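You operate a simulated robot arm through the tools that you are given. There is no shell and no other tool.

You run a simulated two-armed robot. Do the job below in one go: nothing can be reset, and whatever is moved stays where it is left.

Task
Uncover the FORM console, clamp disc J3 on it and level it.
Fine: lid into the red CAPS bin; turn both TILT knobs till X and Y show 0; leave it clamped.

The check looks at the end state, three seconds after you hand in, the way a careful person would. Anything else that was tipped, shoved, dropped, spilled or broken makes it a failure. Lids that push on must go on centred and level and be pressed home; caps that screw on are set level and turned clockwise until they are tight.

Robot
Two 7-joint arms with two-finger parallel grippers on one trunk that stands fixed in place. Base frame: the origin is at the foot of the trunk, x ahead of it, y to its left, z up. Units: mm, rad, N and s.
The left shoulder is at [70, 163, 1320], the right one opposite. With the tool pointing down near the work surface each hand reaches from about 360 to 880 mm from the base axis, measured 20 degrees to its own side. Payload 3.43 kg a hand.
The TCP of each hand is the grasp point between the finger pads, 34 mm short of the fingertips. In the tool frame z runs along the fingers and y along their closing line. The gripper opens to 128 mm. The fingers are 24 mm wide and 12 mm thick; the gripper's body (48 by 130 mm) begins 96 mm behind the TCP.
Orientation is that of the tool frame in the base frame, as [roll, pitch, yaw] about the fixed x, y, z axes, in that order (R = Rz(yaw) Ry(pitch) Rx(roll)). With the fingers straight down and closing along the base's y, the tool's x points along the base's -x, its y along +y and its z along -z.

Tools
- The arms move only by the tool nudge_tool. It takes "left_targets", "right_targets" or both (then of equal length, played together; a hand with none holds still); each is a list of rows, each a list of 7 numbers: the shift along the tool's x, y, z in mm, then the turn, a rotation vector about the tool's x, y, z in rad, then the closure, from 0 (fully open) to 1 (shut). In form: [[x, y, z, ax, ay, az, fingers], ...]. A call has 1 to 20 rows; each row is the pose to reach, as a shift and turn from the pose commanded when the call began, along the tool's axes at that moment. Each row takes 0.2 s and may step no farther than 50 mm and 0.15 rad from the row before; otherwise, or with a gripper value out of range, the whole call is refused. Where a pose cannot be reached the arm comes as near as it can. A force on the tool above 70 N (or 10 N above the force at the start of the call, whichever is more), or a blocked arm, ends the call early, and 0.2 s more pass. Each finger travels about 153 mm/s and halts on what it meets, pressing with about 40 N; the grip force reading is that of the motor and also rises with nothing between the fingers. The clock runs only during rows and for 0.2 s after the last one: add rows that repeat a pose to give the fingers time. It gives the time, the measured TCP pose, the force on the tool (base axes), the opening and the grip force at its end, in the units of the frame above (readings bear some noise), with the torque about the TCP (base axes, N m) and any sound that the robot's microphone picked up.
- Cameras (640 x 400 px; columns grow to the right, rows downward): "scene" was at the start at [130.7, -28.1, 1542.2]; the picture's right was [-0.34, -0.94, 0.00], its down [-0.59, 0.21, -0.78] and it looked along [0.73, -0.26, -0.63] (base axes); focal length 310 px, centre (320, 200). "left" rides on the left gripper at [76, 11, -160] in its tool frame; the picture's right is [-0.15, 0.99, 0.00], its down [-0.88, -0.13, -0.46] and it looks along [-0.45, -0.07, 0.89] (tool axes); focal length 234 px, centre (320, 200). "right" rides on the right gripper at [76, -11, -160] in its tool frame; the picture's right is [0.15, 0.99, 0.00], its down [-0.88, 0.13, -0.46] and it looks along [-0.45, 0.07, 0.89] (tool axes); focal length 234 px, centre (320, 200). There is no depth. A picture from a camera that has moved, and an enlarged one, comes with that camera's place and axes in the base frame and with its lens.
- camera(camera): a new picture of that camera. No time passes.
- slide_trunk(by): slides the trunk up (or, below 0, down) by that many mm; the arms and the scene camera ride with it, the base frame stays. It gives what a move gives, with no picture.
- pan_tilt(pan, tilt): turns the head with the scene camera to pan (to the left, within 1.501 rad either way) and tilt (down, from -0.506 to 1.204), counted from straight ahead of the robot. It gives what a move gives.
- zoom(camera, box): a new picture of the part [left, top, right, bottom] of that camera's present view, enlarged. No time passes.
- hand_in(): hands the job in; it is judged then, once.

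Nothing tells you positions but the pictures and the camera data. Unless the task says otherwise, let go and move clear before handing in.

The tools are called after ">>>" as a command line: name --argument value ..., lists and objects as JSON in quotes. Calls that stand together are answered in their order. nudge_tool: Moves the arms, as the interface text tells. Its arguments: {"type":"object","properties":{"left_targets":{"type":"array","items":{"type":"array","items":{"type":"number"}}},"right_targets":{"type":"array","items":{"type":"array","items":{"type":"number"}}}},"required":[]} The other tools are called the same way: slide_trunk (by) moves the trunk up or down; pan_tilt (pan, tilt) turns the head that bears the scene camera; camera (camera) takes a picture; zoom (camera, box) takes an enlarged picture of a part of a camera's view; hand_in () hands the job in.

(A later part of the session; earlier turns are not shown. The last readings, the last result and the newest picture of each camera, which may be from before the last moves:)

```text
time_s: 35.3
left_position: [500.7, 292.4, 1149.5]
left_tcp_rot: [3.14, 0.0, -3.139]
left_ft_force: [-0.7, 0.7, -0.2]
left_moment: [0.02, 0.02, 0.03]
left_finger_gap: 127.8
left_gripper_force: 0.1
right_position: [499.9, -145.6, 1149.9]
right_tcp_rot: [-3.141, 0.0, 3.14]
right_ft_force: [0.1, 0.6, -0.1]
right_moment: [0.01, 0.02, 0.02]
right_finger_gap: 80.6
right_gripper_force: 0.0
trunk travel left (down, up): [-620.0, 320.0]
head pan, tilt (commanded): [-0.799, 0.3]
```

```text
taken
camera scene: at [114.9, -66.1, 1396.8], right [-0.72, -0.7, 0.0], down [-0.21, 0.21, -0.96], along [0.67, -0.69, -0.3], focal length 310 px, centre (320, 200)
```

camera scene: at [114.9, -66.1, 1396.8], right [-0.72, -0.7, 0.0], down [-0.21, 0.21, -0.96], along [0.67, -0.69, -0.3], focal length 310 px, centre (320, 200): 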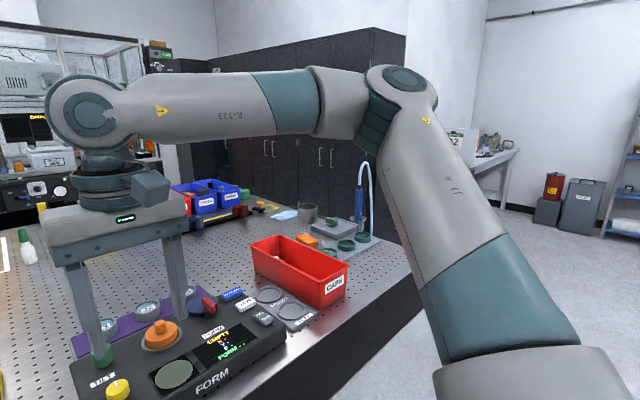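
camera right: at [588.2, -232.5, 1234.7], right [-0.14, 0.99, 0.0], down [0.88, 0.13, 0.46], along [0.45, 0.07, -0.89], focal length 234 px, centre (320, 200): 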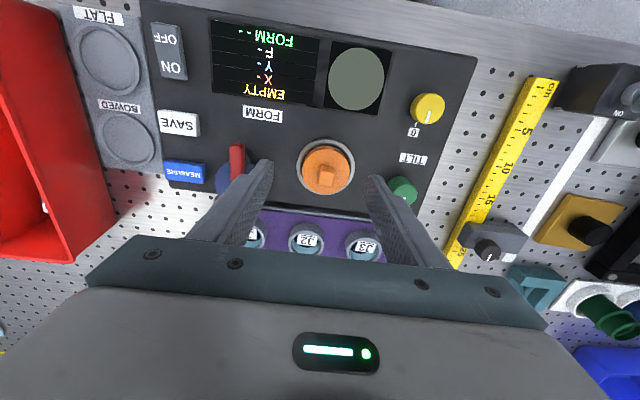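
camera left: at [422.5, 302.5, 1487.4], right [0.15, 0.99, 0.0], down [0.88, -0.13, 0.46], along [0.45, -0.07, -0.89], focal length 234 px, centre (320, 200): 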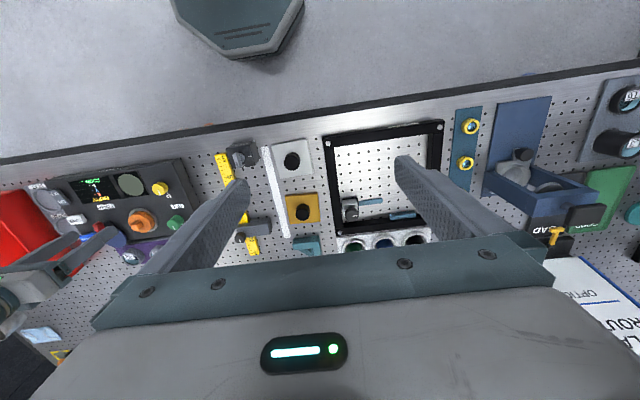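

This works: the tool is vertical at (500, -146) with no limit reported. Now I'll extend forward toward the J3 disc at a safe height.

>>> nudge_tool --right_targets '[[-40, 0, 0, 0, 0, 0, 0.37], [-80, 0, 0, 0, 0, 0, 0.37], [-120, 0, 0, 0, 0, 0, 0.37], [-160, 0, 10, 0, 0, 0, 0.37], [-200, 0, 30, 0, 0, 0, 0.37], [-240, 5, 50, 0, 0, 0, 0.37], [-275, 10, 70, 0, 0, 0, 0.37], [-275, 10, 70, 0, 0, 0, 0.37]]'

>>> camera --camera "scene"

```text
time_s: 37.1
left_position: [499.1, 292.7, 1148.5]
left_tcp_rot: [-3.141, 0.001, -3.141]
left_ft_force: [-0.3, 0.5, -0.4]
left_moment: [0.0, 0.0, -0.03]
left_finger_gap: 128.2
left_gripper_force: 0.1
right_position: [667.8, -221.2, 1074.6]
right_tcp_rot: [3.141, 0.001, 3.14]
right_ft_force: [0.9, 0.8, 0.1]
right_moment: [-0.02, 0.0, -0.02]
right_finger_gap: 80.8
right_gripper_force: 0.1
right hand out of reach, approached as far as the arm can: row 2, 3, 4, 5, 6, 7, 8
trunk travel left (down, up): [-620.0, 320.0]
head pan, tilt (commanded): [-0.799, 0.3]
```

```text
taken
camera scene: at [115.2, -65.9, 1396.8], right [-0.72, -0.7, 0.0], down [-0.21, 0.21, -0.96], along [0.67, -0.69, -0.3], focal length 310 px, centre (320, 200)
```

scene: 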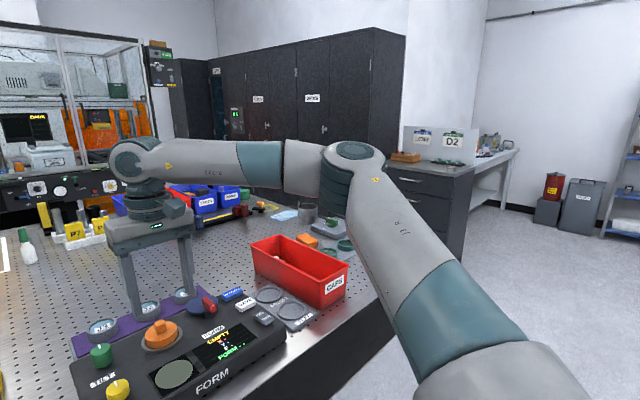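

The reach seems capped because the upper arm won't come in past about 31° of abduction. I'll move the left hand further out and push the right wrist further inward in the rolled pose to test that.

>>> nudge_tool --right_targets '[[40, 0, -20, 0, 0, 0, 0.37], [80, 0, -40, 0, 0, 0, 0.37], [120, 10, -60, 0, 0, 0, 0.37], [160, 20, -75, 0, 0, 0, 0.37], [160, 55.1, -77.6, -0.15, 0, 0, 0.37], [160, 89.4, -85.5, -0.3, 0, 0, 0.37], [160, 122.2, -98.4, -0.45, 0, 0, 0.37], [160, 152.7, -116, -0.6, 0, 0, 0.37], [160, 180.2, -138.1, -0.75, 0, 0, 0.37], [160, 204.1, -163.9, -0.9, 0, 0, 0.37], [145, 244.1, -163.9, -0.9, 0, 0, 0.37], [130, 284.1, -163.9, -0.9, 0, 0, 0.37], [115, 324.1, -163.9, -0.9, 0, 0, 0.37], [100, 354.1, -163.9, -0.9, 0, 0, 0.37], [100, 354.1, -163.9, -0.9, 0, 0, 0.37]]' --left_targets '[[10, 40, 0, 0, 0, 0, 0], [20, 80, 0, 0, 0, 0, 0], [30, 120, 0, 0, 0, 0, 0], [40, 150, 0, 0, 0, 0, 0], [40, 150, 0, 0, 0, 0, 0], [40, 150, 0, 0, 0, 0, 0], [40, 150, 0, 0, 0, 0, 0], [40, 150, 0, 0, 0, 0, 0], [40, 150, 0, 0, 0, 0, 0], [40, 150, 0, 0, 0, 0, 0], [40, 150, 0, 0, 0, 0, 0], [40, 150, 0, 0, 0, 0, 0], [40, 150, 0, 0, 0, 0, 0], [40, 150, 0, 0, 0, 0, 0], [40, 150, 0, 0, 0, 0, 0]]'

>>> camera --camera "scene"

```text
time_s: 40.3
left_position: [461.4, 441.0, 1149.4]
left_tcp_rot: [-3.14, 0.001, -3.141]
left_ft_force: [1.3, -1.1, 0.9]
left_moment: [-0.01, -0.02, -0.02]
left_finger_gap: 128.1
left_gripper_force: 0.0
right_position: [532.2, 40.7, 1238.5]
right_tcp_rot: [2.24, -0.001, 3.14]
right_ft_force: [-0.1, 0.1, -0.3]
right_moment: [0.01, -0.02, 0.01]
right_finger_gap: 80.3
right_gripper_force: 0.1
right hand out of reach, approached as far as the arm can: row 12, 13, 14, 15
trunk travel left (down, up): [-620.0, 320.0]
head pan, tilt (commanded): [-0.799, 0.3]
```

```text
taken
camera scene: at [115.2, -66.9, 1396.8], right [-0.72, -0.7, 0.0], down [-0.21, 0.21, -0.96], along [0.67, -0.68, -0.3], focal length 310 px, centre (320, 200)
```

scene: 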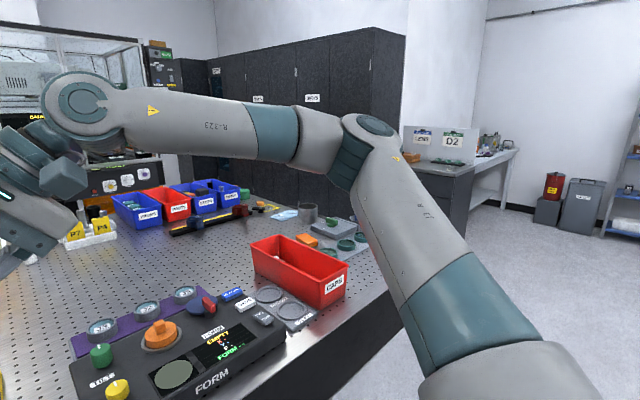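

The upper-arm limit holds whatever the tool tilt, so the arm needs to swing its elbow around to a low posture like the left's. I'll unroll, retract to the right, raise the trunk, and let the arm hang low in front of the bench to drop the elbow.

>>> nudge_tool --right_targets '[[0, -35.1, -2.6, 0.15, 0, 0, 0.37], [0, -69.4, -10.5, 0.3, 0, 0, 0.37], [0, -102.2, -23.4, 0.45, 0, 0, 0.37], [0, -132.7, -41, 0.6, 0, 0, 0.37], [0, -160.2, -63.1, 0.75, 0, 0, 0.37], [0, -184.1, -88.9, 0.9, 0, 0, 0.37], [0, -184.1, -88.9, 0.9, 0, 0, 0.37]]'

>>> nudge_tool --right_targets '[[30, -30, 0, 0, 0, 0, 0.37], [60, -60, 0, 0, 0, 0, 0.37], [90, -90, 0, 0, 0, 0, 0.37], [120, -120, 0, 0, 0, 0, 0.37], [150, -150, 0, 0, 0, 0, 0.37], [180, -180, 0, 0, 0, 0, 0.37], [200, -210, 0, 0, 0, 0, 0.37], [220, -240, 0, 0, 0, 0, 0.37], [230, -280, 0, 0, 0, 0, 0.37], [230, -320, 0, 0, 0, 0, 0.37], [230, -320, 0, 0, 0, 0, 0.37]]'

>>> pan_tilt --pan -1.2 --tilt 0.5

>>> camera --camera "scene"

```text
time_s: 41.9
left_position: [461.6, 442.0, 1150.4]
left_tcp_rot: [3.141, -0.001, -3.139]
left_ft_force: [0.2, -0.5, 0.0]
left_moment: [0.02, -0.02, 0.01]
left_finger_gap: 127.9
left_gripper_force: 0.2
right_position: [532.6, -143.2, 1146.6]
right_tcp_rot: [-3.141, 0.0, 3.138]
right_ft_force: [-0.4, 1.0, 0.0]
right_moment: [-0.02, 0.01, -0.01]
right_finger_gap: 80.6
right_gripper_force: 0.1
trunk travel left (down, up): [-620.0, 320.0]
head pan, tilt (commanded): [-0.799, 0.3]
```

```text
time_s: 44.3
left_position: [460.9, 443.1, 1149.4]
left_tcp_rot: [-3.14, -0.001, -3.139]
left_ft_force: [-0.1, 0.4, -0.4]
left_moment: [-0.04, 0.01, -0.04]
left_finger_gap: 128.1
left_gripper_force: 0.0
right_position: [303.1, -460.3, 1146.0]
right_tcp_rot: [-3.141, 0.0, 3.139]
right_ft_force: [-0.7, 0.6, 0.2]
right_moment: [-0.01, 0.0, -0.01]
right_finger_gap: 80.6
right_gripper_force: 0.1
trunk travel left (down, up): [-620.0, 320.0]
head pan, tilt (commanded): [-0.799, 0.3]
```

```text
time_s: 45.2
left_position: [461.4, 441.8, 1149.3]
left_tcp_rot: [-3.141, 0.0, -3.14]
left_ft_force: [0.1, 0.4, -0.4]
left_moment: [0.0, -0.03, -0.01]
left_finger_gap: 127.9
left_gripper_force: 0.0
right_position: [302.0, -460.0, 1145.5]
right_tcp_rot: [-3.141, 0.0, 3.14]
right_ft_force: [0.1, -0.5, -0.1]
right_moment: [0.01, 0.01, -0.02]
right_finger_gap: 80.8
right_gripper_force: 0.0
trunk travel left (down, up): [-620.0, 320.0]
head pan, tilt (commanded): [-1.201, 0.499]
```

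```text
taken
camera scene: at [82.9, -84.1, 1378.4], right [-0.93, -0.36, 0.0], down [-0.17, 0.45, -0.88], along [0.32, -0.82, -0.48], focal length 310 px, centre (320, 200)
```

scene: 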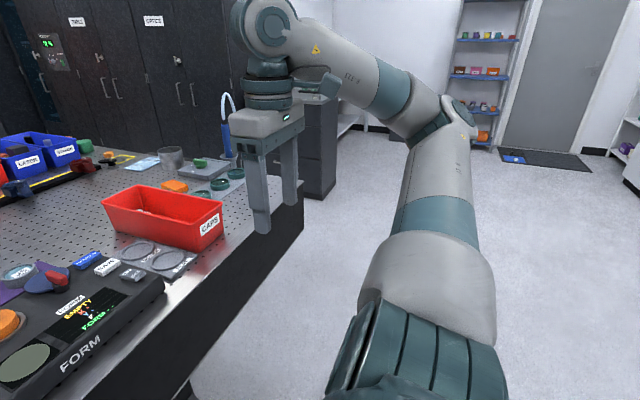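

The elbow is now pointing straight out to the right, and the hand is in open space in front of the bench's right end. I'll lower the hand there to bring the elbow down.

>>> nudge_tool --right_targets '[[10, -10, 45, 0, 0, 0, 0.37], [20, -20, 90, 0, 0, 0, 0.37], [20, -20, 135, 0, 0, 0, 0.37], [20, -20, 180, 0, 0, 0, 0.37], [20, -20, 225, 0, 0, 0, 0.37], [20, -20, 225, 0, 0, 0, 0.37]]'

>>> camera --camera "scene"

```text
time_s: 46.6
left_position: [462.2, 440.9, 1150.2]
left_tcp_rot: [-3.14, -0.001, -3.139]
left_ft_force: [-0.3, 0.2, -0.6]
left_moment: [0.01, -0.02, 0.04]
left_finger_gap: 128.0
left_gripper_force: 0.0
right_position: [282.4, -481.9, 922.6]
right_tcp_rot: [3.141, 0.0, 3.141]
right_ft_force: [0.2, -0.1, 0.3]
right_moment: [0.01, -0.01, -0.01]
right_finger_gap: 80.8
right_gripper_force: 0.1
trunk travel left (down, up): [-620.0, 320.0]
head pan, tilt (commanded): [-1.201, 0.499]
```

```text
taken
camera scene: at [83.1, -84.7, 1378.3], right [-0.93, -0.36, 0.0], down [-0.17, 0.45, -0.88], along [0.32, -0.82, -0.48], focal length 310 px, centre (320, 200)
```

scene: 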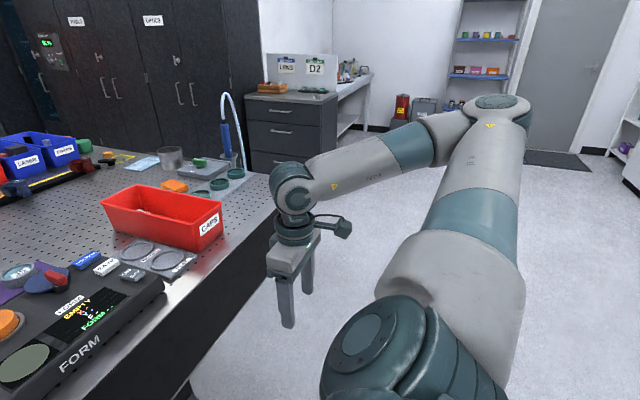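

Everything seen so far fits the right shoulder being in a flipped branch: its second joint is on the short side of its range, capped at about 59° from the lateral axis. To cross over, I'll raise the trunk and stretch the right arm out and down into the free space on the right, so the upper arm passes through the lateral axis.

>>> slide_trunk --by 300

>>> nudge_tool --right_targets '[[10, -40, 0, 0, 0, 0, 0.37], [20, -80, 0, 0, 0, 0, 0.37], [30, -120, 10, 0, 0, 0, 0.37], [40, -160, 25, 0, 0, 0, 0.37], [50, -200, 45, 0, 0, 0, 0.37], [60, -230, 75, 0, 0, 0, 0.37], [60, -240, 120, 0, 0, 0, 0.37], [60, -240, 165, 0, 0, 0, 0.37], [60, -240, 210, 0, 0, 0, 0.37], [60, -240, 255, 0, 0, 0, 0.37], [60, -240, 300, 0, 0, 0, 0.37], [60, -240, 345, 0, 0, 0, 0.37], [60, -240, 390, 0, 0, 0, 0.37], [60, -240, 390, 0, 0, 0, 0.37]]'

>>> camera --camera "scene"

```text
time_s: 49.6
left_position: [462.1, 443.1, 1449.8]
left_tcp_rot: [3.141, -0.001, -3.14]
left_ft_force: [0.6, 0.1, 0.3]
left_moment: [-0.02, 0.01, 0.01]
left_finger_gap: 127.9
left_gripper_force: 0.1
right_position: [282.4, -481.5, 1222.5]
right_tcp_rot: [-3.141, 0.001, 3.14]
right_ft_force: [0.3, -0.8, -0.7]
right_moment: [0.01, 0.0, -0.01]
right_finger_gap: 80.5
right_gripper_force: 0.0
trunk travel left (down, up): [-920.0, 20.0]
head pan, tilt (commanded): [-1.201, 0.499]
```

```text
time_s: 52.8
left_position: [459.9, 439.3, 1451.0]
left_tcp_rot: [-3.141, 0.002, -3.141]
left_ft_force: [0.6, 0.6, 0.4]
left_moment: [0.03, -0.01, 0.02]
left_finger_gap: 127.9
left_gripper_force: 0.0
right_position: [431.1, -689.4, 972.0]
right_tcp_rot: [-3.137, 0.384, 3.138]
right_ft_force: [-0.3, -0.3, -1.2]
right_moment: [0.01, -0.06, 0.01]
right_finger_gap: 80.8
right_gripper_force: 0.0
right hand out of reach, approached as far as the arm can: row 4, 5, 6, 7, 8, 9, 10, 11, 12, 13, 14
trunk travel left (down, up): [-920.0, 20.0]
head pan, tilt (commanded): [-1.201, 0.499]
stopped in row 14 (right hand): the arm was blocked; the commanded pose is now the measured one
```

```text
taken
camera scene: at [80.7, -86.3, 1678.6], right [-0.93, -0.36, 0.0], down [-0.17, 0.45, -0.88], along [0.32, -0.82, -0.48], focal length 310 px, centre (320, 200)
```

scene: 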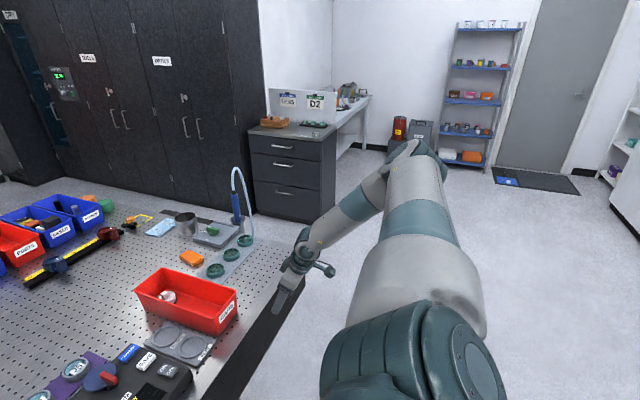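

>>> zoom --camera "scene" --box '[220, 180, 420, 330]'

>>> camera --camera "right"

```text
2.67 times, centred on (320, 255) of scene
camera zoom: at [80.7, -86.3, 1678.6], right [-0.93, -0.36, 0.0], down [-0.17, 0.45, -0.88], along [0.32, -0.82, -0.48], focal length 827 px, centre (320, 53)
```

zoom: 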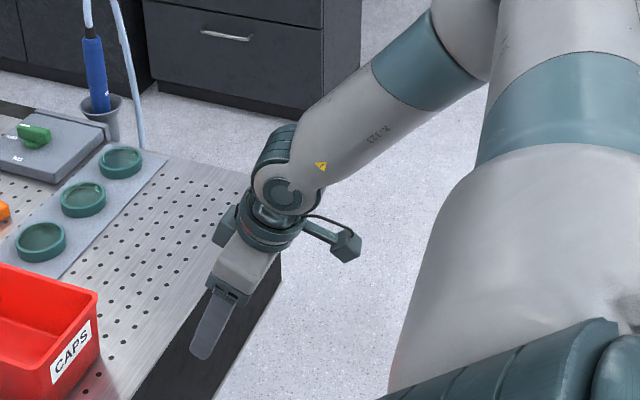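

```text
taken
camera right: at [299.7, -701.5, 1091.3], right [-0.13, 0.99, -0.06], down [0.65, 0.13, 0.75], along [0.75, 0.06, -0.66], focal length 234 px, centre (320, 200)
```

right: 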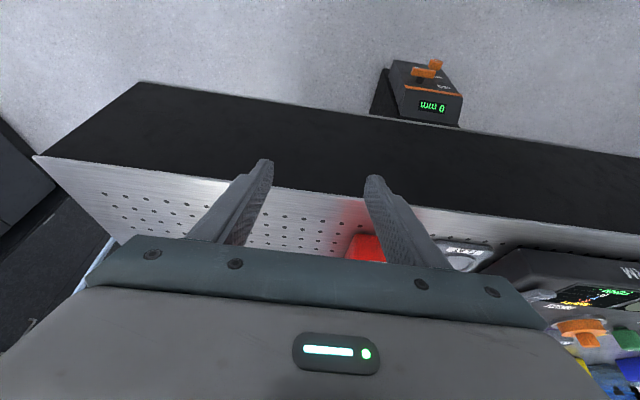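

The hand ended close to the bench's front edge, tilted and blocked, though the force readings are near zero. I'll back away and up and straighten the tool.

>>> nudge_tool --right_targets '[[40, 0, -20, 0, 0, 0, 0.37], [50, 0, -60, 0, 0.1, 0, 0.37], [50, 0, -105, 0, 0.2, 0, 0.37], [45, 0, -150, 0, 0.3, 0, 0.37], [40, 0, -195, 0, 0.384, 0, 0.37], [40, 0, -195, 0, 0.384, 0, 0.37]]'

>>> camera --camera "scene"

```text
time_s: 54.2
left_position: [460.0, 441.9, 1450.5]
left_tcp_rot: [3.141, 0.0, -3.142]
left_ft_force: [-0.2, 0.9, -0.2]
left_moment: [0.02, -0.01, 0.02]
left_finger_gap: 128.1
left_gripper_force: 0.1
right_position: [336.3, -664.3, 1117.1]
right_tcp_rot: [-3.131, -0.006, 3.13]
right_ft_force: [0.8, -0.1, 1.5]
right_moment: [0.02, 0.12, 0.0]
right_finger_gap: 80.5
right_gripper_force: 0.0
right hand out of reach, approached as far as the arm can: row 3, 4, 5, 6
trunk travel left (down, up): [-920.0, 20.0]
head pan, tilt (commanded): [-1.201, 0.499]
```

```text
taken
camera scene: at [82.2, -85.1, 1678.5], right [-0.93, -0.36, 0.0], down [-0.17, 0.45, -0.88], along [0.32, -0.82, -0.48], focal length 310 px, centre (320, 200)
```

scene: 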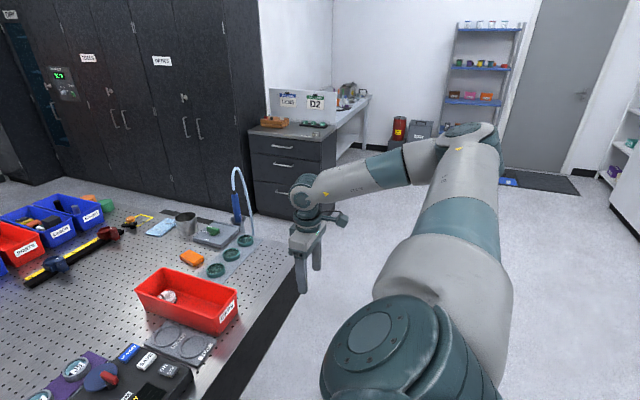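

The hand is in free space again. Now I'll bring it back to about y -520 and lower it in front of the bench, well clear of the crank box, to let the upper arm drop below the lateral axis.

>>> nudge_tool --right_targets '[[12, 45, 0, 0, 0, 0, 0.37], [24, 90, 0, 0, 0, 0, 0.37], [36, 135, 0, 0, 0, 0, 0.37], [36, 144, 45, 0, 0, 0, 0.37], [36, 144, 90, 0, 0, 0, 0.37], [36, 144, 135, 0, 0, 0, 0.37], [36, 144, 180, 0, 0, 0, 0.37], [36, 144, 225, 0, 0, 0, 0.37], [36, 144, 270, 0, 0, 0, 0.37], [36, 144, 300, 0, 0, 0, 0.37], [36, 144, 300, 0, 0, 0, 0.37]]'

>>> camera --camera "scene"

```text
time_s: 56.6
left_position: [460.2, 443.2, 1450.0]
left_tcp_rot: [3.141, 0.0, 3.141]
left_ft_force: [0.2, -0.3, 0.1]
left_moment: [0.01, -0.02, -0.04]
left_finger_gap: 128.1
left_gripper_force: 0.0
right_position: [303.9, -522.5, 819.8]
right_tcp_rot: [-3.134, -0.002, 3.134]
right_ft_force: [-0.2, 0.7, 0.2]
right_moment: [0.03, 0.01, -0.01]
right_finger_gap: 80.7
right_gripper_force: 0.0
trunk travel left (down, up): [-920.0, 20.0]
head pan, tilt (commanded): [-1.201, 0.499]
```

```text
taken
camera scene: at [82.6, -84.1, 1678.4], right [-0.93, -0.36, 0.0], down [-0.17, 0.45, -0.88], along [0.32, -0.82, -0.48], focal length 310 px, centre (320, 200)
```

scene: 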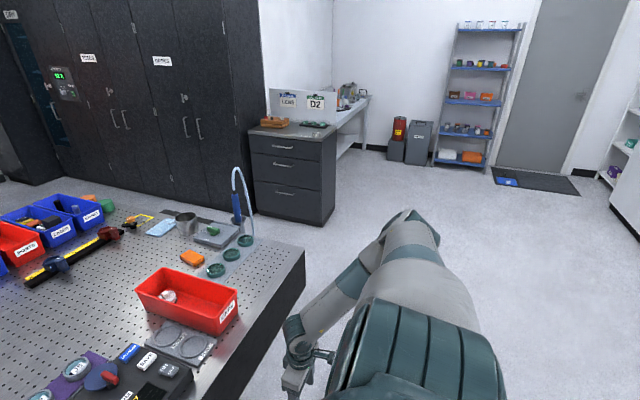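

The upper arm has crossed just below the lateral axis, which is what I wanted. I'll move the hand inward while it is still low in front of the bench, so the elbow drops further.

>>> nudge_tool --right_targets '[[8, 40, 0, 0, 0, 0, 0.37], [16, 80, 0, 0, 0, 0, 0.37], [24, 120, 0, 0, 0, 0, 0.37], [24, 160, 0, 0, 0, 0, 0.37], [24, 190, 0, 0, 0, 0, 0.37], [24, 190, 0, 0, 0, 0, 0.37]]'

>>> camera --camera "scene"

```text
time_s: 58.0
left_position: [460.8, 443.2, 1448.9]
left_tcp_rot: [3.14, 0.001, 3.141]
left_ft_force: [-0.6, -0.4, 0.3]
left_moment: [0.03, -0.01, -0.01]
left_finger_gap: 128.3
left_gripper_force: 0.0
right_position: [278.2, -330.9, 820.2]
right_tcp_rot: [-3.137, -0.004, 3.134]
right_ft_force: [-0.7, -0.8, 0.6]
right_moment: [-0.01, 0.01, 0.0]
right_finger_gap: 80.6
right_gripper_force: 0.1
trunk travel left (down, up): [-920.0, 20.0]
head pan, tilt (commanded): [-1.201, 0.499]
```

```text
taken
camera scene: at [82.5, -84.6, 1678.4], right [-0.93, -0.36, 0.0], down [-0.17, 0.45, -0.88], along [0.32, -0.82, -0.48], focal length 310 px, centre (320, 200)
```

scene: 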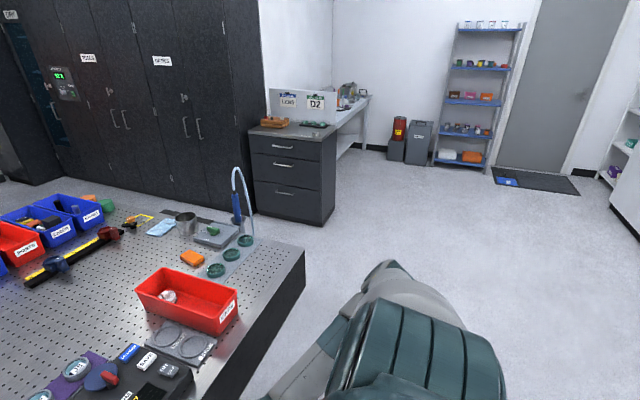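

The elbow is now low, in the natural posture. I'll raise the hand in front of the bench edge and then move forward over the bench at a safe height.

>>> nudge_tool --right_targets '[[-20, 0, -40, 0, 0, 0, 0.37], [-40, 0, -80, 0, 0, 0, 0.37], [-55, 0, -125, 0, 0, 0, 0.37], [-60, 0, -170, 0, 0, 0, 0.37], [-60, 0, -215, 0, 0, 0, 0.37], [-60, 0, -260, 0, 0, 0, 0.37], [-60, 0, -300, 0, 0, 0, 0.37], [-60, 0, -300, 0, 0, 0, 0.37]]'

>>> camera --camera "scene"

```text
time_s: 59.8
left_position: [460.6, 443.1, 1449.6]
left_tcp_rot: [3.141, 0.001, 3.141]
left_ft_force: [-0.3, 0.0, -0.8]
left_moment: [0.03, -0.01, -0.02]
left_finger_gap: 128.1
left_gripper_force: 0.0
right_position: [351.9, -334.9, 1113.2]
right_tcp_rot: [-3.136, -0.006, 3.135]
right_ft_force: [0.6, 0.2, -0.7]
right_moment: [0.03, 0.01, -0.02]
right_finger_gap: 80.3
right_gripper_force: 0.1
right hand out of reach, approached as far as the arm can: row 7, 8
trunk travel left (down, up): [-920.0, 20.0]
head pan, tilt (commanded): [-1.201, 0.499]
```

```text
taken
camera scene: at [82.7, -84.1, 1678.4], right [-0.93, -0.36, 0.0], down [-0.17, 0.45, -0.88], along [0.32, -0.82, -0.48], focal length 310 px, centre (320, 200)
```

scene: 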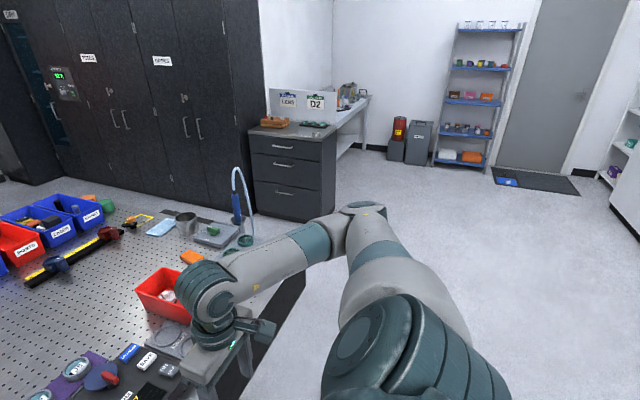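

>>> nudge_tool --right_targets '[[-40, 5, 0, 0, 0, 0, 0.37], [-80, 10, 0, 0, 0, 0, 0.37], [-120, 20, 0, 0, 0, 0, 0.37], [-160, 30, 0, 0, 0, 0, 0.37], [-200, 45, 0, 0, 0, 0, 0.37], [-240, 65, 0, 0, 0, 0, 0.37], [-280, 90, 0, 0, 0, 0, 0.37], [-320, 110, 0, 0, 0, 0, 0.37], [-320, 110, 0, 0, 0, 0, 0.37]]'

>>> pan_tilt --pan -0.8 --tilt 0.5

>>> camera --camera "scene"

```text
time_s: 61.8
left_position: [460.8, 441.2, 1450.3]
left_tcp_rot: [-3.141, 0.001, 3.141]
left_ft_force: [0.0, -0.7, 0.3]
left_moment: [0.05, -0.03, 0.0]
left_finger_gap: 127.9
left_gripper_force: 0.2
right_position: [675.0, -227.3, 1114.0]
right_tcp_rot: [-3.136, -0.001, 3.134]
right_ft_force: [1.1, 0.3, 0.9]
right_moment: [0.01, 0.02, -0.03]
right_finger_gap: 80.7
right_gripper_force: 0.1
trunk travel left (down, up): [-920.0, 20.0]
head pan, tilt (commanded): [-1.201, 0.499]
```

```text
time_s: 62.6
left_position: [461.3, 441.5, 1448.8]
left_tcp_rot: [-3.141, -0.001, -3.142]
left_ft_force: [-0.4, -0.3, -0.9]
left_moment: [-0.01, -0.03, -0.04]
left_finger_gap: 127.9
left_gripper_force: 0.0
right_position: [675.5, -228.7, 1112.6]
right_tcp_rot: [-3.134, -0.003, 3.134]
right_ft_force: [0.4, 0.6, -0.2]
right_moment: [-0.05, 0.01, 0.05]
right_finger_gap: 80.5
right_gripper_force: 0.0
trunk travel left (down, up): [-920.0, 20.0]
head pan, tilt (commanded): [-0.799, 0.499]
```

```text
taken
camera scene: at [113.5, -64.4, 1678.4], right [-0.72, -0.7, 0.0], down [-0.33, 0.34, -0.88], along [0.61, -0.63, -0.48], focal length 310 px, centre (320, 200)
```

scene: 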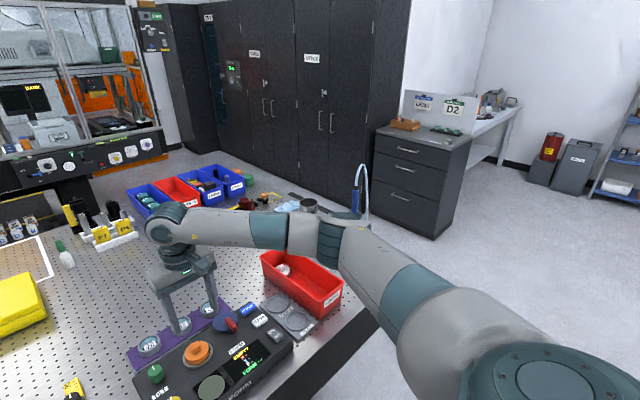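

The arm is in the good branch now and reaches (675, -228) freely. I'll check the reach to J3's location at this height, then look at the scene.

>>> nudge_tool --right_targets '[[-30, 30, 0, 0, 0, 0, 0.37], [-60, 60, 0, 0, 0, 0, 0.37], [-100, 90, 0, 0, 0, 0, 0.37], [-100, 90, 0, 0, 0, 0, 0.37]]'

>>> pan_tilt --pan -0.3 --tilt 0.75

>>> camera --camera "scene"

>>> camera --camera "right"

```text
time_s: 63.6
left_position: [460.7, 441.2, 1451.1]
left_tcp_rot: [3.14, 0.0, 3.142]
left_ft_force: [-0.2, 0.6, -0.3]
left_moment: [0.01, -0.02, 0.02]
left_finger_gap: 128.2
left_gripper_force: 0.1
right_position: [774.6, -136.7, 1111.8]
right_tcp_rot: [-3.137, -0.003, 3.135]
right_ft_force: [0.6, -0.4, 0.2]
right_moment: [0.01, -0.01, 0.01]
right_finger_gap: 80.5
right_gripper_force: 0.1
trunk travel left (down, up): [-920.0, 20.0]
head pan, tilt (commanded): [-0.799, 0.499]
```

```text
time_s: 64.6
left_position: [461.3, 442.9, 1451.0]
left_tcp_rot: [3.141, 0.0, 3.141]
left_ft_force: [-0.1, 0.6, -0.4]
left_moment: [0.0, 0.02, 0.02]
left_finger_gap: 127.9
left_gripper_force: 0.0
right_position: [774.8, -137.6, 1111.0]
right_tcp_rot: [-3.135, -0.004, 3.134]
right_ft_force: [-0.5, 0.8, 0.1]
right_moment: [0.0, -0.02, -0.01]
right_finger_gap: 80.4
right_gripper_force: 0.0
trunk travel left (down, up): [-920.0, 20.0]
head pan, tilt (commanded): [-0.3, 0.75]
```

```text
taken
camera scene: at [129.4, -23.5, 1656.5], right [-0.3, -0.95, 0.0], down [-0.65, 0.2, -0.73], along [0.7, -0.22, -0.68], focal length 310 px, centre (320, 200)
```

scene: 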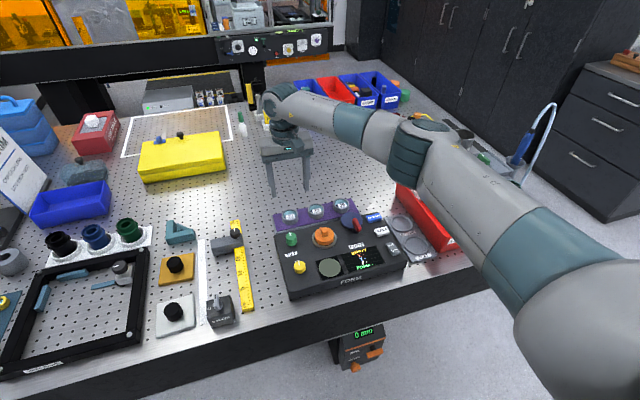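

```text
taken
camera right: at [698.5, -148.8, 1270.9], right [-0.14, 0.99, -0.01], down [0.88, 0.13, 0.45], along [0.45, 0.06, -0.89], focal length 234 px, centre (320, 200)
```

right: 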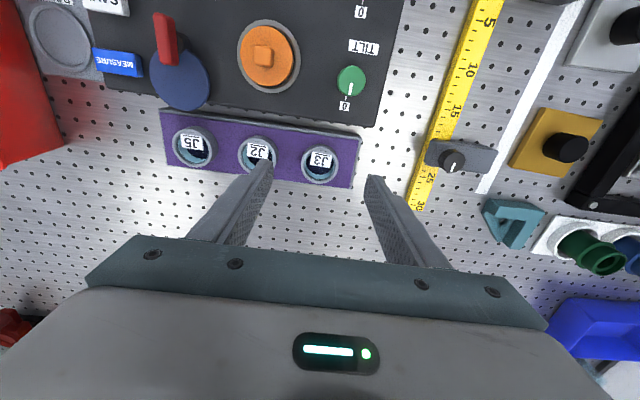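

The right hand now reaches J3's location. Next I'll go back over the cap at about z 1075 and line up with the hand camera.

>>> nudge_tool --right_targets '[[33, -25, 0, 0, 0, 0, 0.37], [66, -50, 0, 0, 0, 0, 0.37], [98, -73, 0, 0, 0, 0, 0.37], [98, -73, 35, 0, 0, 0, 0.37], [98, -73, 35, 0, 0, 0, 0.37]]'

>>> camera --camera "right"

>>> zoom --camera "right" --box '[240, 100, 400, 200]'

>>> zoom --camera "scene" --box '[260, 180, 420, 300]'

```text
time_s: 65.8
left_position: [461.6, 441.7, 1448.6]
left_tcp_rot: [-3.14, -0.001, 3.14]
left_ft_force: [0.4, -0.2, 0.0]
left_moment: [0.01, -0.01, 0.03]
left_finger_gap: 128.2
left_gripper_force: 0.0
right_position: [676.0, -210.7, 1077.3]
right_tcp_rot: [-3.135, -0.004, 3.134]
right_ft_force: [-0.1, 0.3, -0.8]
right_moment: [0.01, -0.01, 0.0]
right_finger_gap: 80.4
right_gripper_force: 0.1
trunk travel left (down, up): [-920.0, 20.0]
head pan, tilt (commanded): [-0.3, 0.75]
```

```text
taken
camera right: at [599.9, -221.6, 1237.7], right [-0.14, 0.99, -0.01], down [0.88, 0.13, 0.45], along [0.45, 0.06, -0.89], focal length 234 px, centre (320, 200)
```

right: 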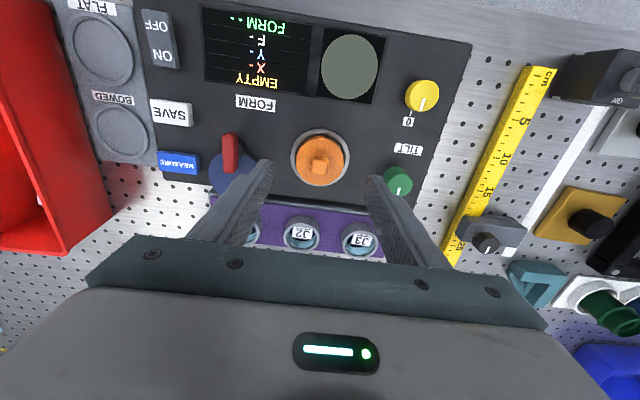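

```text
4.00 times, centred on (320, 150) of right
camera zoom: at [599.9, -221.6, 1237.7], right [-0.14, 0.99, -0.01], down [0.88, 0.13, 0.45], along [0.45, 0.06, -0.89], focal length 937 px, centre (320, 400)
```

zoom: 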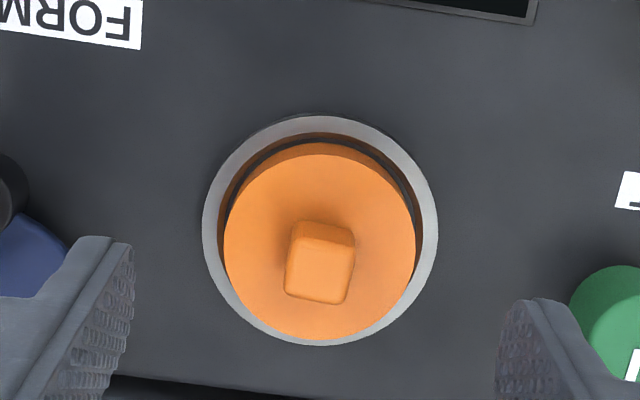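

```text
3.33 times, centred on (340, 240) of scene
camera zoom: at [129.7, -23.7, 1656.4], right [-0.3, -0.96, 0.0], down [-0.65, 0.2, -0.73], along [0.7, -0.22, -0.68], focal length 1033 px, centre (253, 67)
```

zoom: 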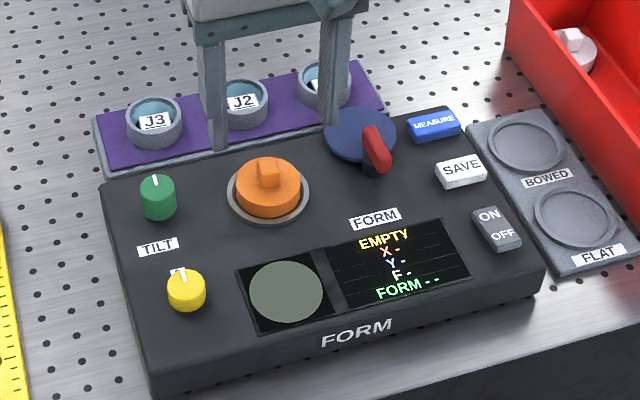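

The TCP is nearly centred over the cap, about 3 mm short in x. I'll lower in steps and check fingertip depth against the cap.

>>> nudge_tool --right_targets '[[-3, 0, 15, 0, 0, 0, 0.37], [-3, 0, 35, 0, 0, 0, 0.37], [-3, 0, 55, 0, 0, 0, 0.37], [-3, 0, 55, 0, 0, 0, 0.37]]'

>>> zoom --camera "right" --box '[200, 80, 440, 230]'

>>> zoom --camera "scene" --box '[280, 190, 380, 260]'

```text
time_s: 66.8
left_position: [462.6, 442.8, 1449.9]
left_tcp_rot: [-3.14, -0.001, -3.141]
left_ft_force: [0.3, -0.8, 0.2]
left_moment: [0.03, 0.01, 0.0]
left_finger_gap: 128.0
left_gripper_force: 0.1
right_position: [679.9, -209.5, 1021.4]
right_tcp_rot: [-3.135, -0.004, 3.133]
right_ft_force: [-0.7, -0.2, -0.5]
right_moment: [0.04, -0.02, -0.02]
right_finger_gap: 80.6
right_gripper_force: 0.1
trunk travel left (down, up): [-920.0, 20.0]
head pan, tilt (commanded): [-0.3, 0.75]
```

```text
2.67 times, centred on (320, 155) of right
camera zoom: at [603.4, -220.9, 1181.0], right [-0.14, 0.99, -0.01], down [0.88, 0.13, 0.45], along [0.45, 0.06, -0.89], focal length 624 px, centre (320, 320)
```

zoom: 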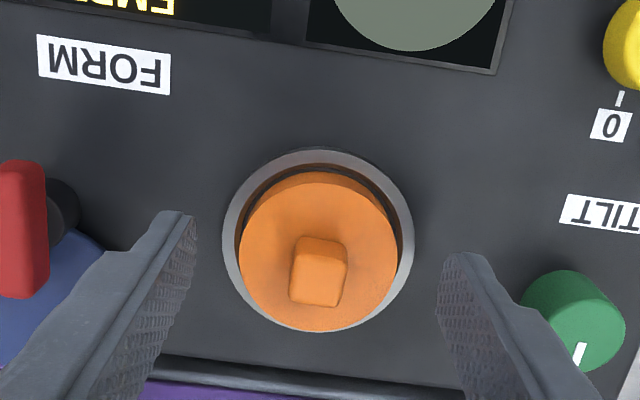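

```text
5.71 times, centred on (330, 225) of scene
camera zoom: at [129.4, -23.6, 1656.4], right [-0.3, -0.96, 0.0], down [-0.65, 0.2, -0.73], along [0.7, -0.22, -0.68], focal length 1772 px, centre (263, 57)
```

zoom: 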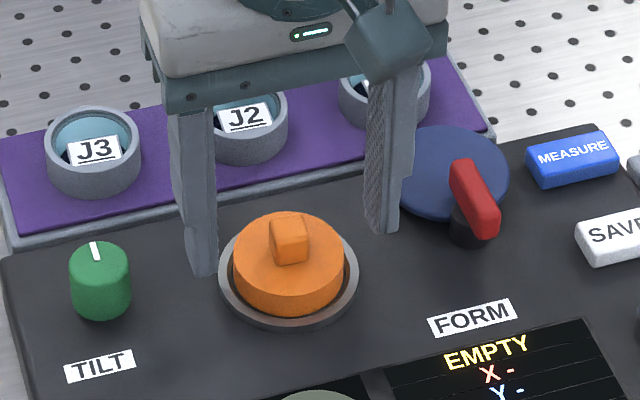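

Fingertips are level with the cap top at about z 985 and centred on it. I'll go down 15 mm more and close.

>>> nudge_tool --right_targets '[[0, 0, 8, 0, 0, 0, 0.37], [0, 0, 15, 0, 0, 0, 0.37], [0, 0, 15, 0, 0, 0, 0.5], [0, 0, 15, 0, 0, 0, 0.65], [0, 0, 15, 0, 0, 0, 0.7], [0, 0, 15, 0, 0, 0, 0.7]]'

>>> zoom --camera "right" --box '[200, 80, 440, 230]'

>>> zoom --camera "scene" --box '[280, 190, 380, 260]'

```text
time_s: 68.2
left_position: [460.3, 441.4, 1451.0]
left_tcp_rot: [-3.142, 0.002, 3.141]
left_ft_force: [-0.4, 0.4, 0.3]
left_moment: [0.01, -0.01, 0.03]
left_finger_gap: 128.1
left_gripper_force: 0.0
right_position: [678.8, -213.5, 1008.5]
right_tcp_rot: [-3.133, 0.0, 3.133]
right_ft_force: [2.1, -10.0, 11.9]
right_moment: [-0.15, -0.2, -0.16]
right_finger_gap: 44.7
right_gripper_force: 5.2
trunk travel left (down, up): [-920.0, 20.0]
head pan, tilt (commanded): [-0.3, 0.75]
```

```text
2.67 times, centred on (320, 155) of right
camera zoom: at [601.8, -223.3, 1168.5], right [-0.14, 0.99, -0.01], down [0.88, 0.12, 0.45], along [0.45, 0.06, -0.89], focal length 624 px, centre (320, 320)
```

zoom: 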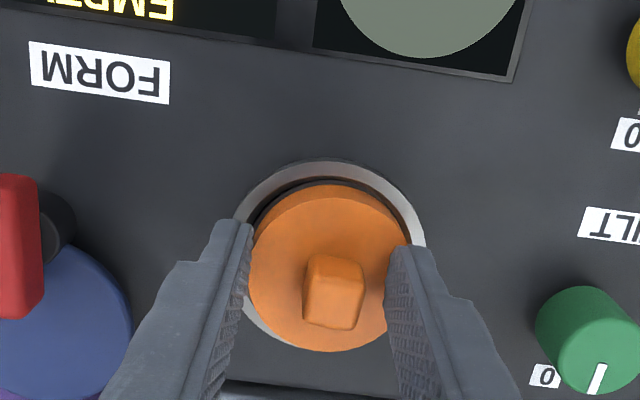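

```text
5.71 times, centred on (330, 225) of scene
camera zoom: at [127.7, -24.8, 1656.7], right [-0.3, -0.95, 0.0], down [-0.65, 0.2, -0.73], along [0.7, -0.22, -0.68], focal length 1772 px, centre (263, 57)
```

zoom: 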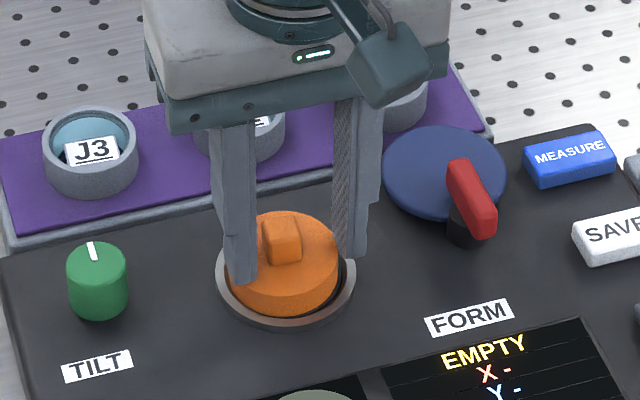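

>>> nudge_tool --right_targets '[[0, 0, -2, 0, 0, 0, 0.8], [0, 0, -2, 0, 0, 0, 0.8], [0, 0, -2, 0, 0, 0, 0.8]]'

>>> zoom --camera "right" --box '[240, 110, 400, 210]'

>>> zoom --camera "scene" --box '[300, 210, 360, 252]'

```text
time_s: 69.0
left_position: [459.7, 439.4, 1451.8]
left_tcp_rot: [3.14, 0.002, -3.14]
left_ft_force: [0.6, -0.1, 0.6]
left_moment: [0.0, 0.01, 0.04]
left_finger_gap: 127.8
left_gripper_force: 0.1
right_position: [677.6, -213.4, 1008.7]
right_tcp_rot: [-3.134, -0.003, 3.134]
right_ft_force: [-0.1, -20.4, 12.1]
right_moment: [-0.75, -0.08, -0.14]
right_finger_gap: 38.1
right_gripper_force: 11.0
trunk travel left (down, up): [-920.0, 20.0]
head pan, tilt (commanded): [-0.3, 0.75]
```

```text
4.00 times, centred on (320, 160) of right
camera zoom: at [601.3, -224.9, 1169.2], right [-0.14, 0.99, -0.01], down [0.88, 0.13, 0.45], along [0.45, 0.06, -0.89], focal length 937 px, centre (320, 360)
```

zoom: 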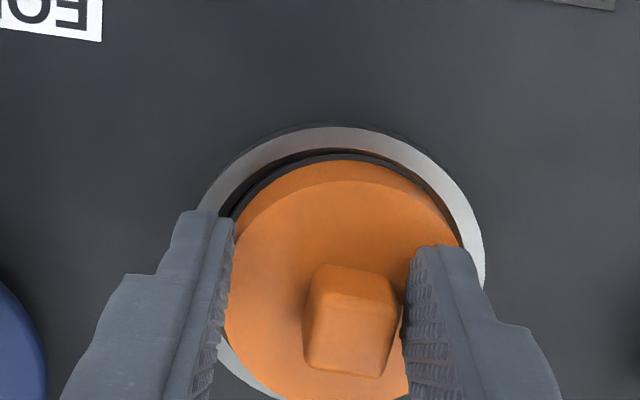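

```text
9.52 times, centred on (330, 231) of scene
camera zoom: at [127.4, -27.7, 1656.5], right [-0.3, -0.95, 0.0], down [-0.65, 0.2, -0.73], along [0.7, -0.22, -0.68], focal length 2952 px, centre (225, -95)
```

zoom: 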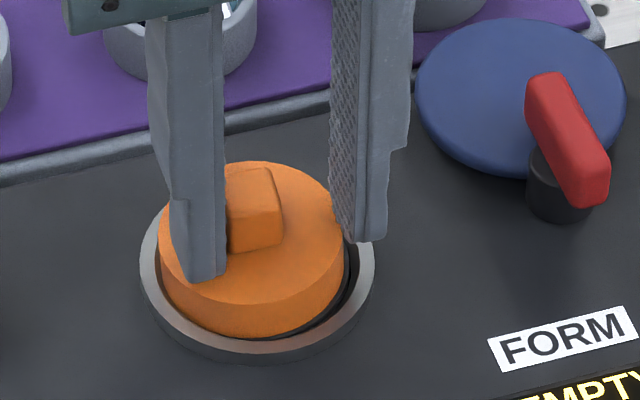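

The +y finger rode up onto the cap's top instead of gripping its side, so the cap top is lower than I estimated, around z 974. I'll open, lift slightly and re-check.

>>> nudge_tool --right_targets '[[0, 0, -6, 0, 0, 0, 0.6], [0, 0, -10, 0, 0, 0, 0.37], [0, 0, -10, 0, 0, 0, 0.37], [0, 0, -10, 0, 0, 0, 0.37]]'

>>> zoom --camera "right" --box '[220, 90, 420, 215]'

>>> zoom --camera "scene" --box '[290, 200, 370, 256]'

```text
time_s: 70.0
left_position: [462.4, 442.5, 1450.1]
left_tcp_rot: [-3.139, -0.001, -3.14]
left_ft_force: [-0.1, 0.8, 0.2]
left_moment: [-0.01, 0.03, -0.01]
left_finger_gap: 127.9
left_gripper_force: 0.1
right_position: [679.4, -208.8, 1018.6]
right_tcp_rot: [-3.135, -0.004, 3.135]
right_ft_force: [0.5, 0.5, 0.8]
right_moment: [-0.01, 0.0, -0.01]
right_finger_gap: 80.6
right_gripper_force: 0.0
trunk travel left (down, up): [-920.0, 20.0]
head pan, tilt (commanded): [-0.3, 0.75]
```

```text
3.20 times, centred on (320, 152) of right
camera zoom: at [602.7, -219.7, 1179.2], right [-0.14, 0.99, -0.01], down [0.88, 0.13, 0.45], along [0.45, 0.06, -0.89], focal length 749 px, centre (320, 352)
```

zoom: 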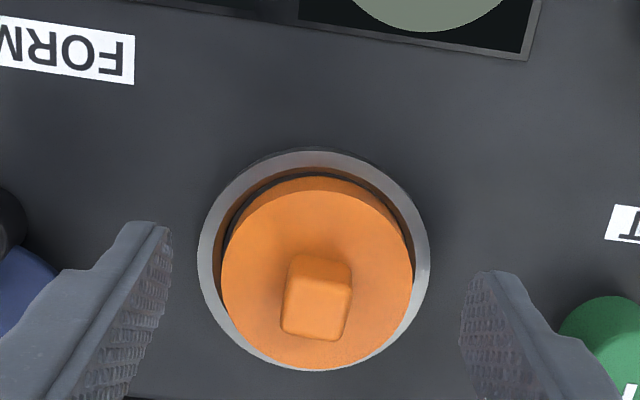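

```text
7.14 times, centred on (330, 228) of scene
camera zoom: at [129.6, -22.4, 1656.4], right [-0.3, -0.96, 0.0], down [-0.65, 0.2, -0.73], along [0.7, -0.22, -0.68], focal length 2214 px, centre (249, 0)
```

zoom: 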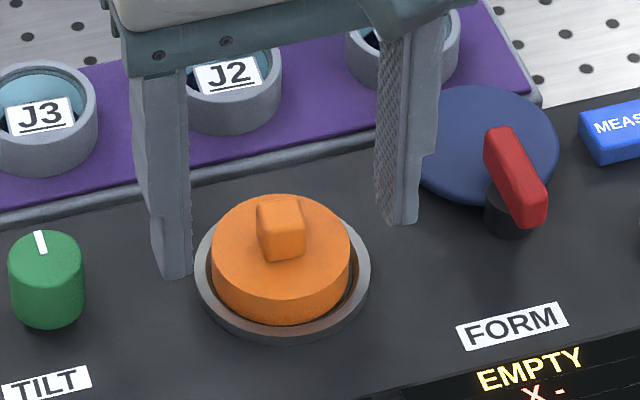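

The cap top is level with z 973 and its side stands about 15 mm above the ring. I'll lower so the tips end about 10 mm below the cap's top, then close gently.

>>> nudge_tool --right_targets '[[0, -1, 8, 0, 0, 0, 0.37], [0, -1, 15, 0, 0, 0, 0.37], [0, -1, 20, 0, 0, 0, 0.37], [0, -1, 20, 0, 0, 0, 0.37]]'

>>> zoom --camera "scene" --box '[290, 200, 370, 256]'

```text
time_s: 71.0
left_position: [461.7, 442.0, 1449.1]
left_tcp_rot: [-3.141, 0.001, -3.141]
left_ft_force: [-0.3, -0.1, -0.3]
left_moment: [0.0, -0.01, -0.01]
left_finger_gap: 128.2
left_gripper_force: 0.0
right_position: [678.3, -209.6, 998.5]
right_tcp_rot: [-3.135, -0.003, 3.135]
right_ft_force: [-0.5, 0.9, -0.7]
right_moment: [-0.02, 0.02, -0.02]
right_finger_gap: 80.6
right_gripper_force: 0.0
trunk travel left (down, up): [-920.0, 20.0]
head pan, tilt (commanded): [-0.3, 0.75]
```

```text
7.14 times, centred on (330, 228) of scene
camera zoom: at [129.2, -24.0, 1656.4], right [-0.3, -0.96, 0.0], down [-0.65, 0.2, -0.73], along [0.7, -0.22, -0.68], focal length 2214 px, centre (249, 0)
```

zoom: 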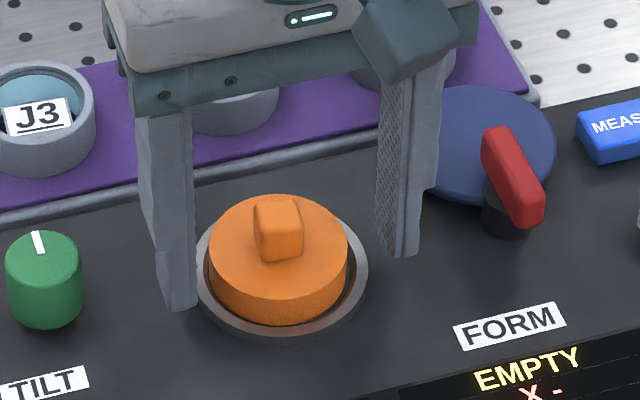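

>>> nudge_tool --right_targets '[[0, 1, 0, 0, 0, 0, 0.5], [0, 1, 0, 0, 0, 0, 0.55], [0, 1, 0, 0, 0, 0, 0.6], [0, 1, 0, 0, 0, 0, 0.65], [0, 1, 0, 0, 0, 0, 0.7], [0, 1, 0, 0, 0, 0, 0.7]]'

>>> zoom --camera "scene" --box '[290, 200, 370, 256]'

>>> zoom --camera "right" --box '[220, 90, 420, 215]'

```text
time_s: 72.4
left_position: [462.4, 442.1, 1450.3]
left_tcp_rot: [3.141, 0.0, -3.141]
left_ft_force: [0.4, -0.5, 0.7]
left_moment: [-0.01, -0.02, -0.01]
left_finger_gap: 127.9
left_gripper_force: 0.0
right_position: [679.4, -210.2, 998.8]
right_tcp_rot: [-3.135, -0.002, 3.135]
right_ft_force: [0.9, 0.0, 0.0]
right_moment: [0.0, -0.01, 0.01]
right_finger_gap: 54.0
right_gripper_force: 40.1
trunk travel left (down, up): [-920.0, 20.0]
head pan, tilt (commanded): [-0.3, 0.75]
```

```text
7.14 times, centred on (330, 228) of scene
camera zoom: at [129.3, -23.6, 1656.4], right [-0.3, -0.96, 0.0], down [-0.65, 0.2, -0.73], along [0.7, -0.22, -0.68], focal length 2214 px, centre (249, 0)
```

zoom: 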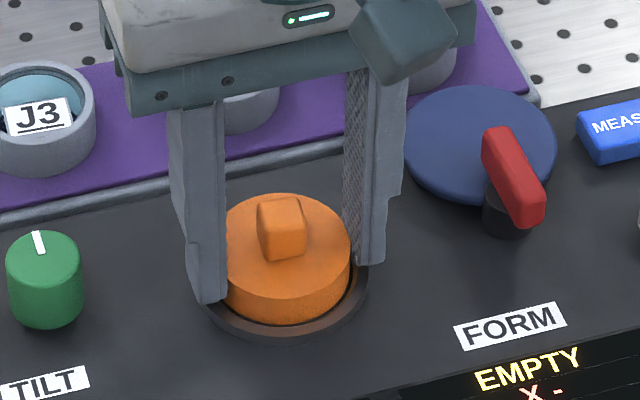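

```text
3.20 times, centred on (320, 152) of right
camera zoom: at [602.9, -221.1, 1158.9], right [-0.14, 0.99, -0.01], down [0.88, 0.13, 0.45], along [0.45, 0.06, -0.89], focal length 749 px, centre (320, 352)
```

zoom: 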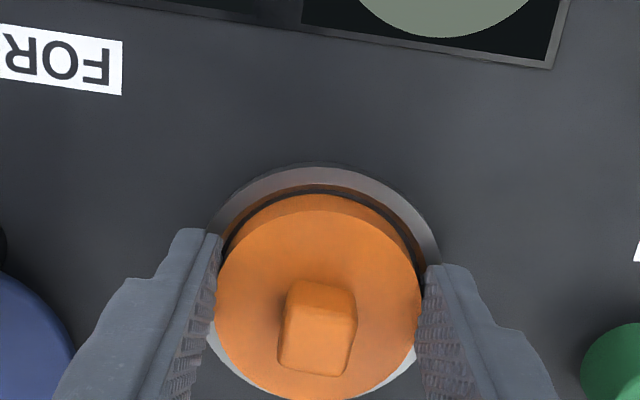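

The cap is gripped: gap 54 mm, 40 N. I'll lift it straight up.

>>> nudge_tool --right_targets '[[0, 0, -5, 0, 0, 0, 0.7], [0, 0, -15, 0, 0, 0, 0.7], [0, 0, -35, 0, 0, 0, 0.7], [0, 0, -60, 0, 0, 0, 0.7], [0, 0, -90, 0, 0, 0, 0.7], [0, 0, -120, 0, 0, 0, 0.7], [0, 0, -120, 0, 0, 0, 0.7]]'

>>> camera --camera "right"

>>> camera --camera "scene"

```text
time_s: 74.0
left_position: [461.6, 442.8, 1450.3]
left_tcp_rot: [-3.14, -0.001, 3.141]
left_ft_force: [-0.6, -0.1, -0.2]
left_moment: [0.0, 0.04, 0.0]
left_finger_gap: 128.1
left_gripper_force: 0.1
right_position: [678.9, -209.9, 1120.0]
right_tcp_rot: [-3.135, -0.004, 3.134]
right_ft_force: [0.2, -0.6, -0.1]
right_moment: [0.03, -0.04, -0.02]
right_finger_gap: 54.0
right_gripper_force: 39.7
trunk travel left (down, up): [-920.0, 20.0]
head pan, tilt (commanded): [-0.3, 0.75]
```

```text
taken
camera right: at [603.8, -220.9, 1279.8], right [-0.14, 0.99, -0.01], down [0.88, 0.13, 0.45], along [0.45, 0.06, -0.89], focal length 234 px, centre (320, 200)
```

right: 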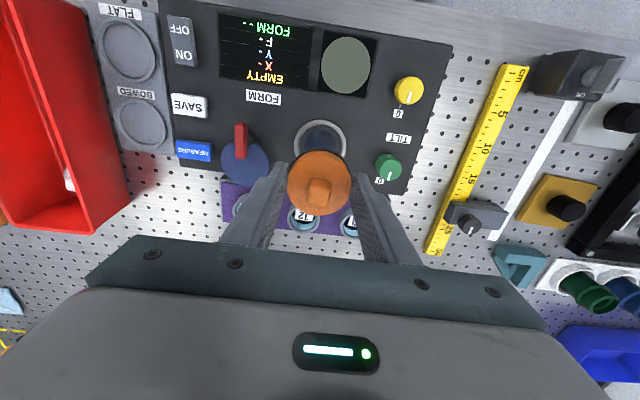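

```text
taken
camera scene: at [129.5, -23.8, 1656.4], right [-0.3, -0.96, 0.0], down [-0.65, 0.2, -0.73], along [0.7, -0.22, -0.68], focal length 310 px, centre (320, 200)
```

scene: 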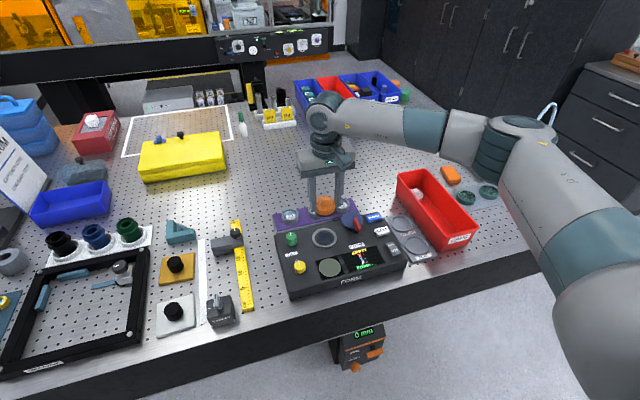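

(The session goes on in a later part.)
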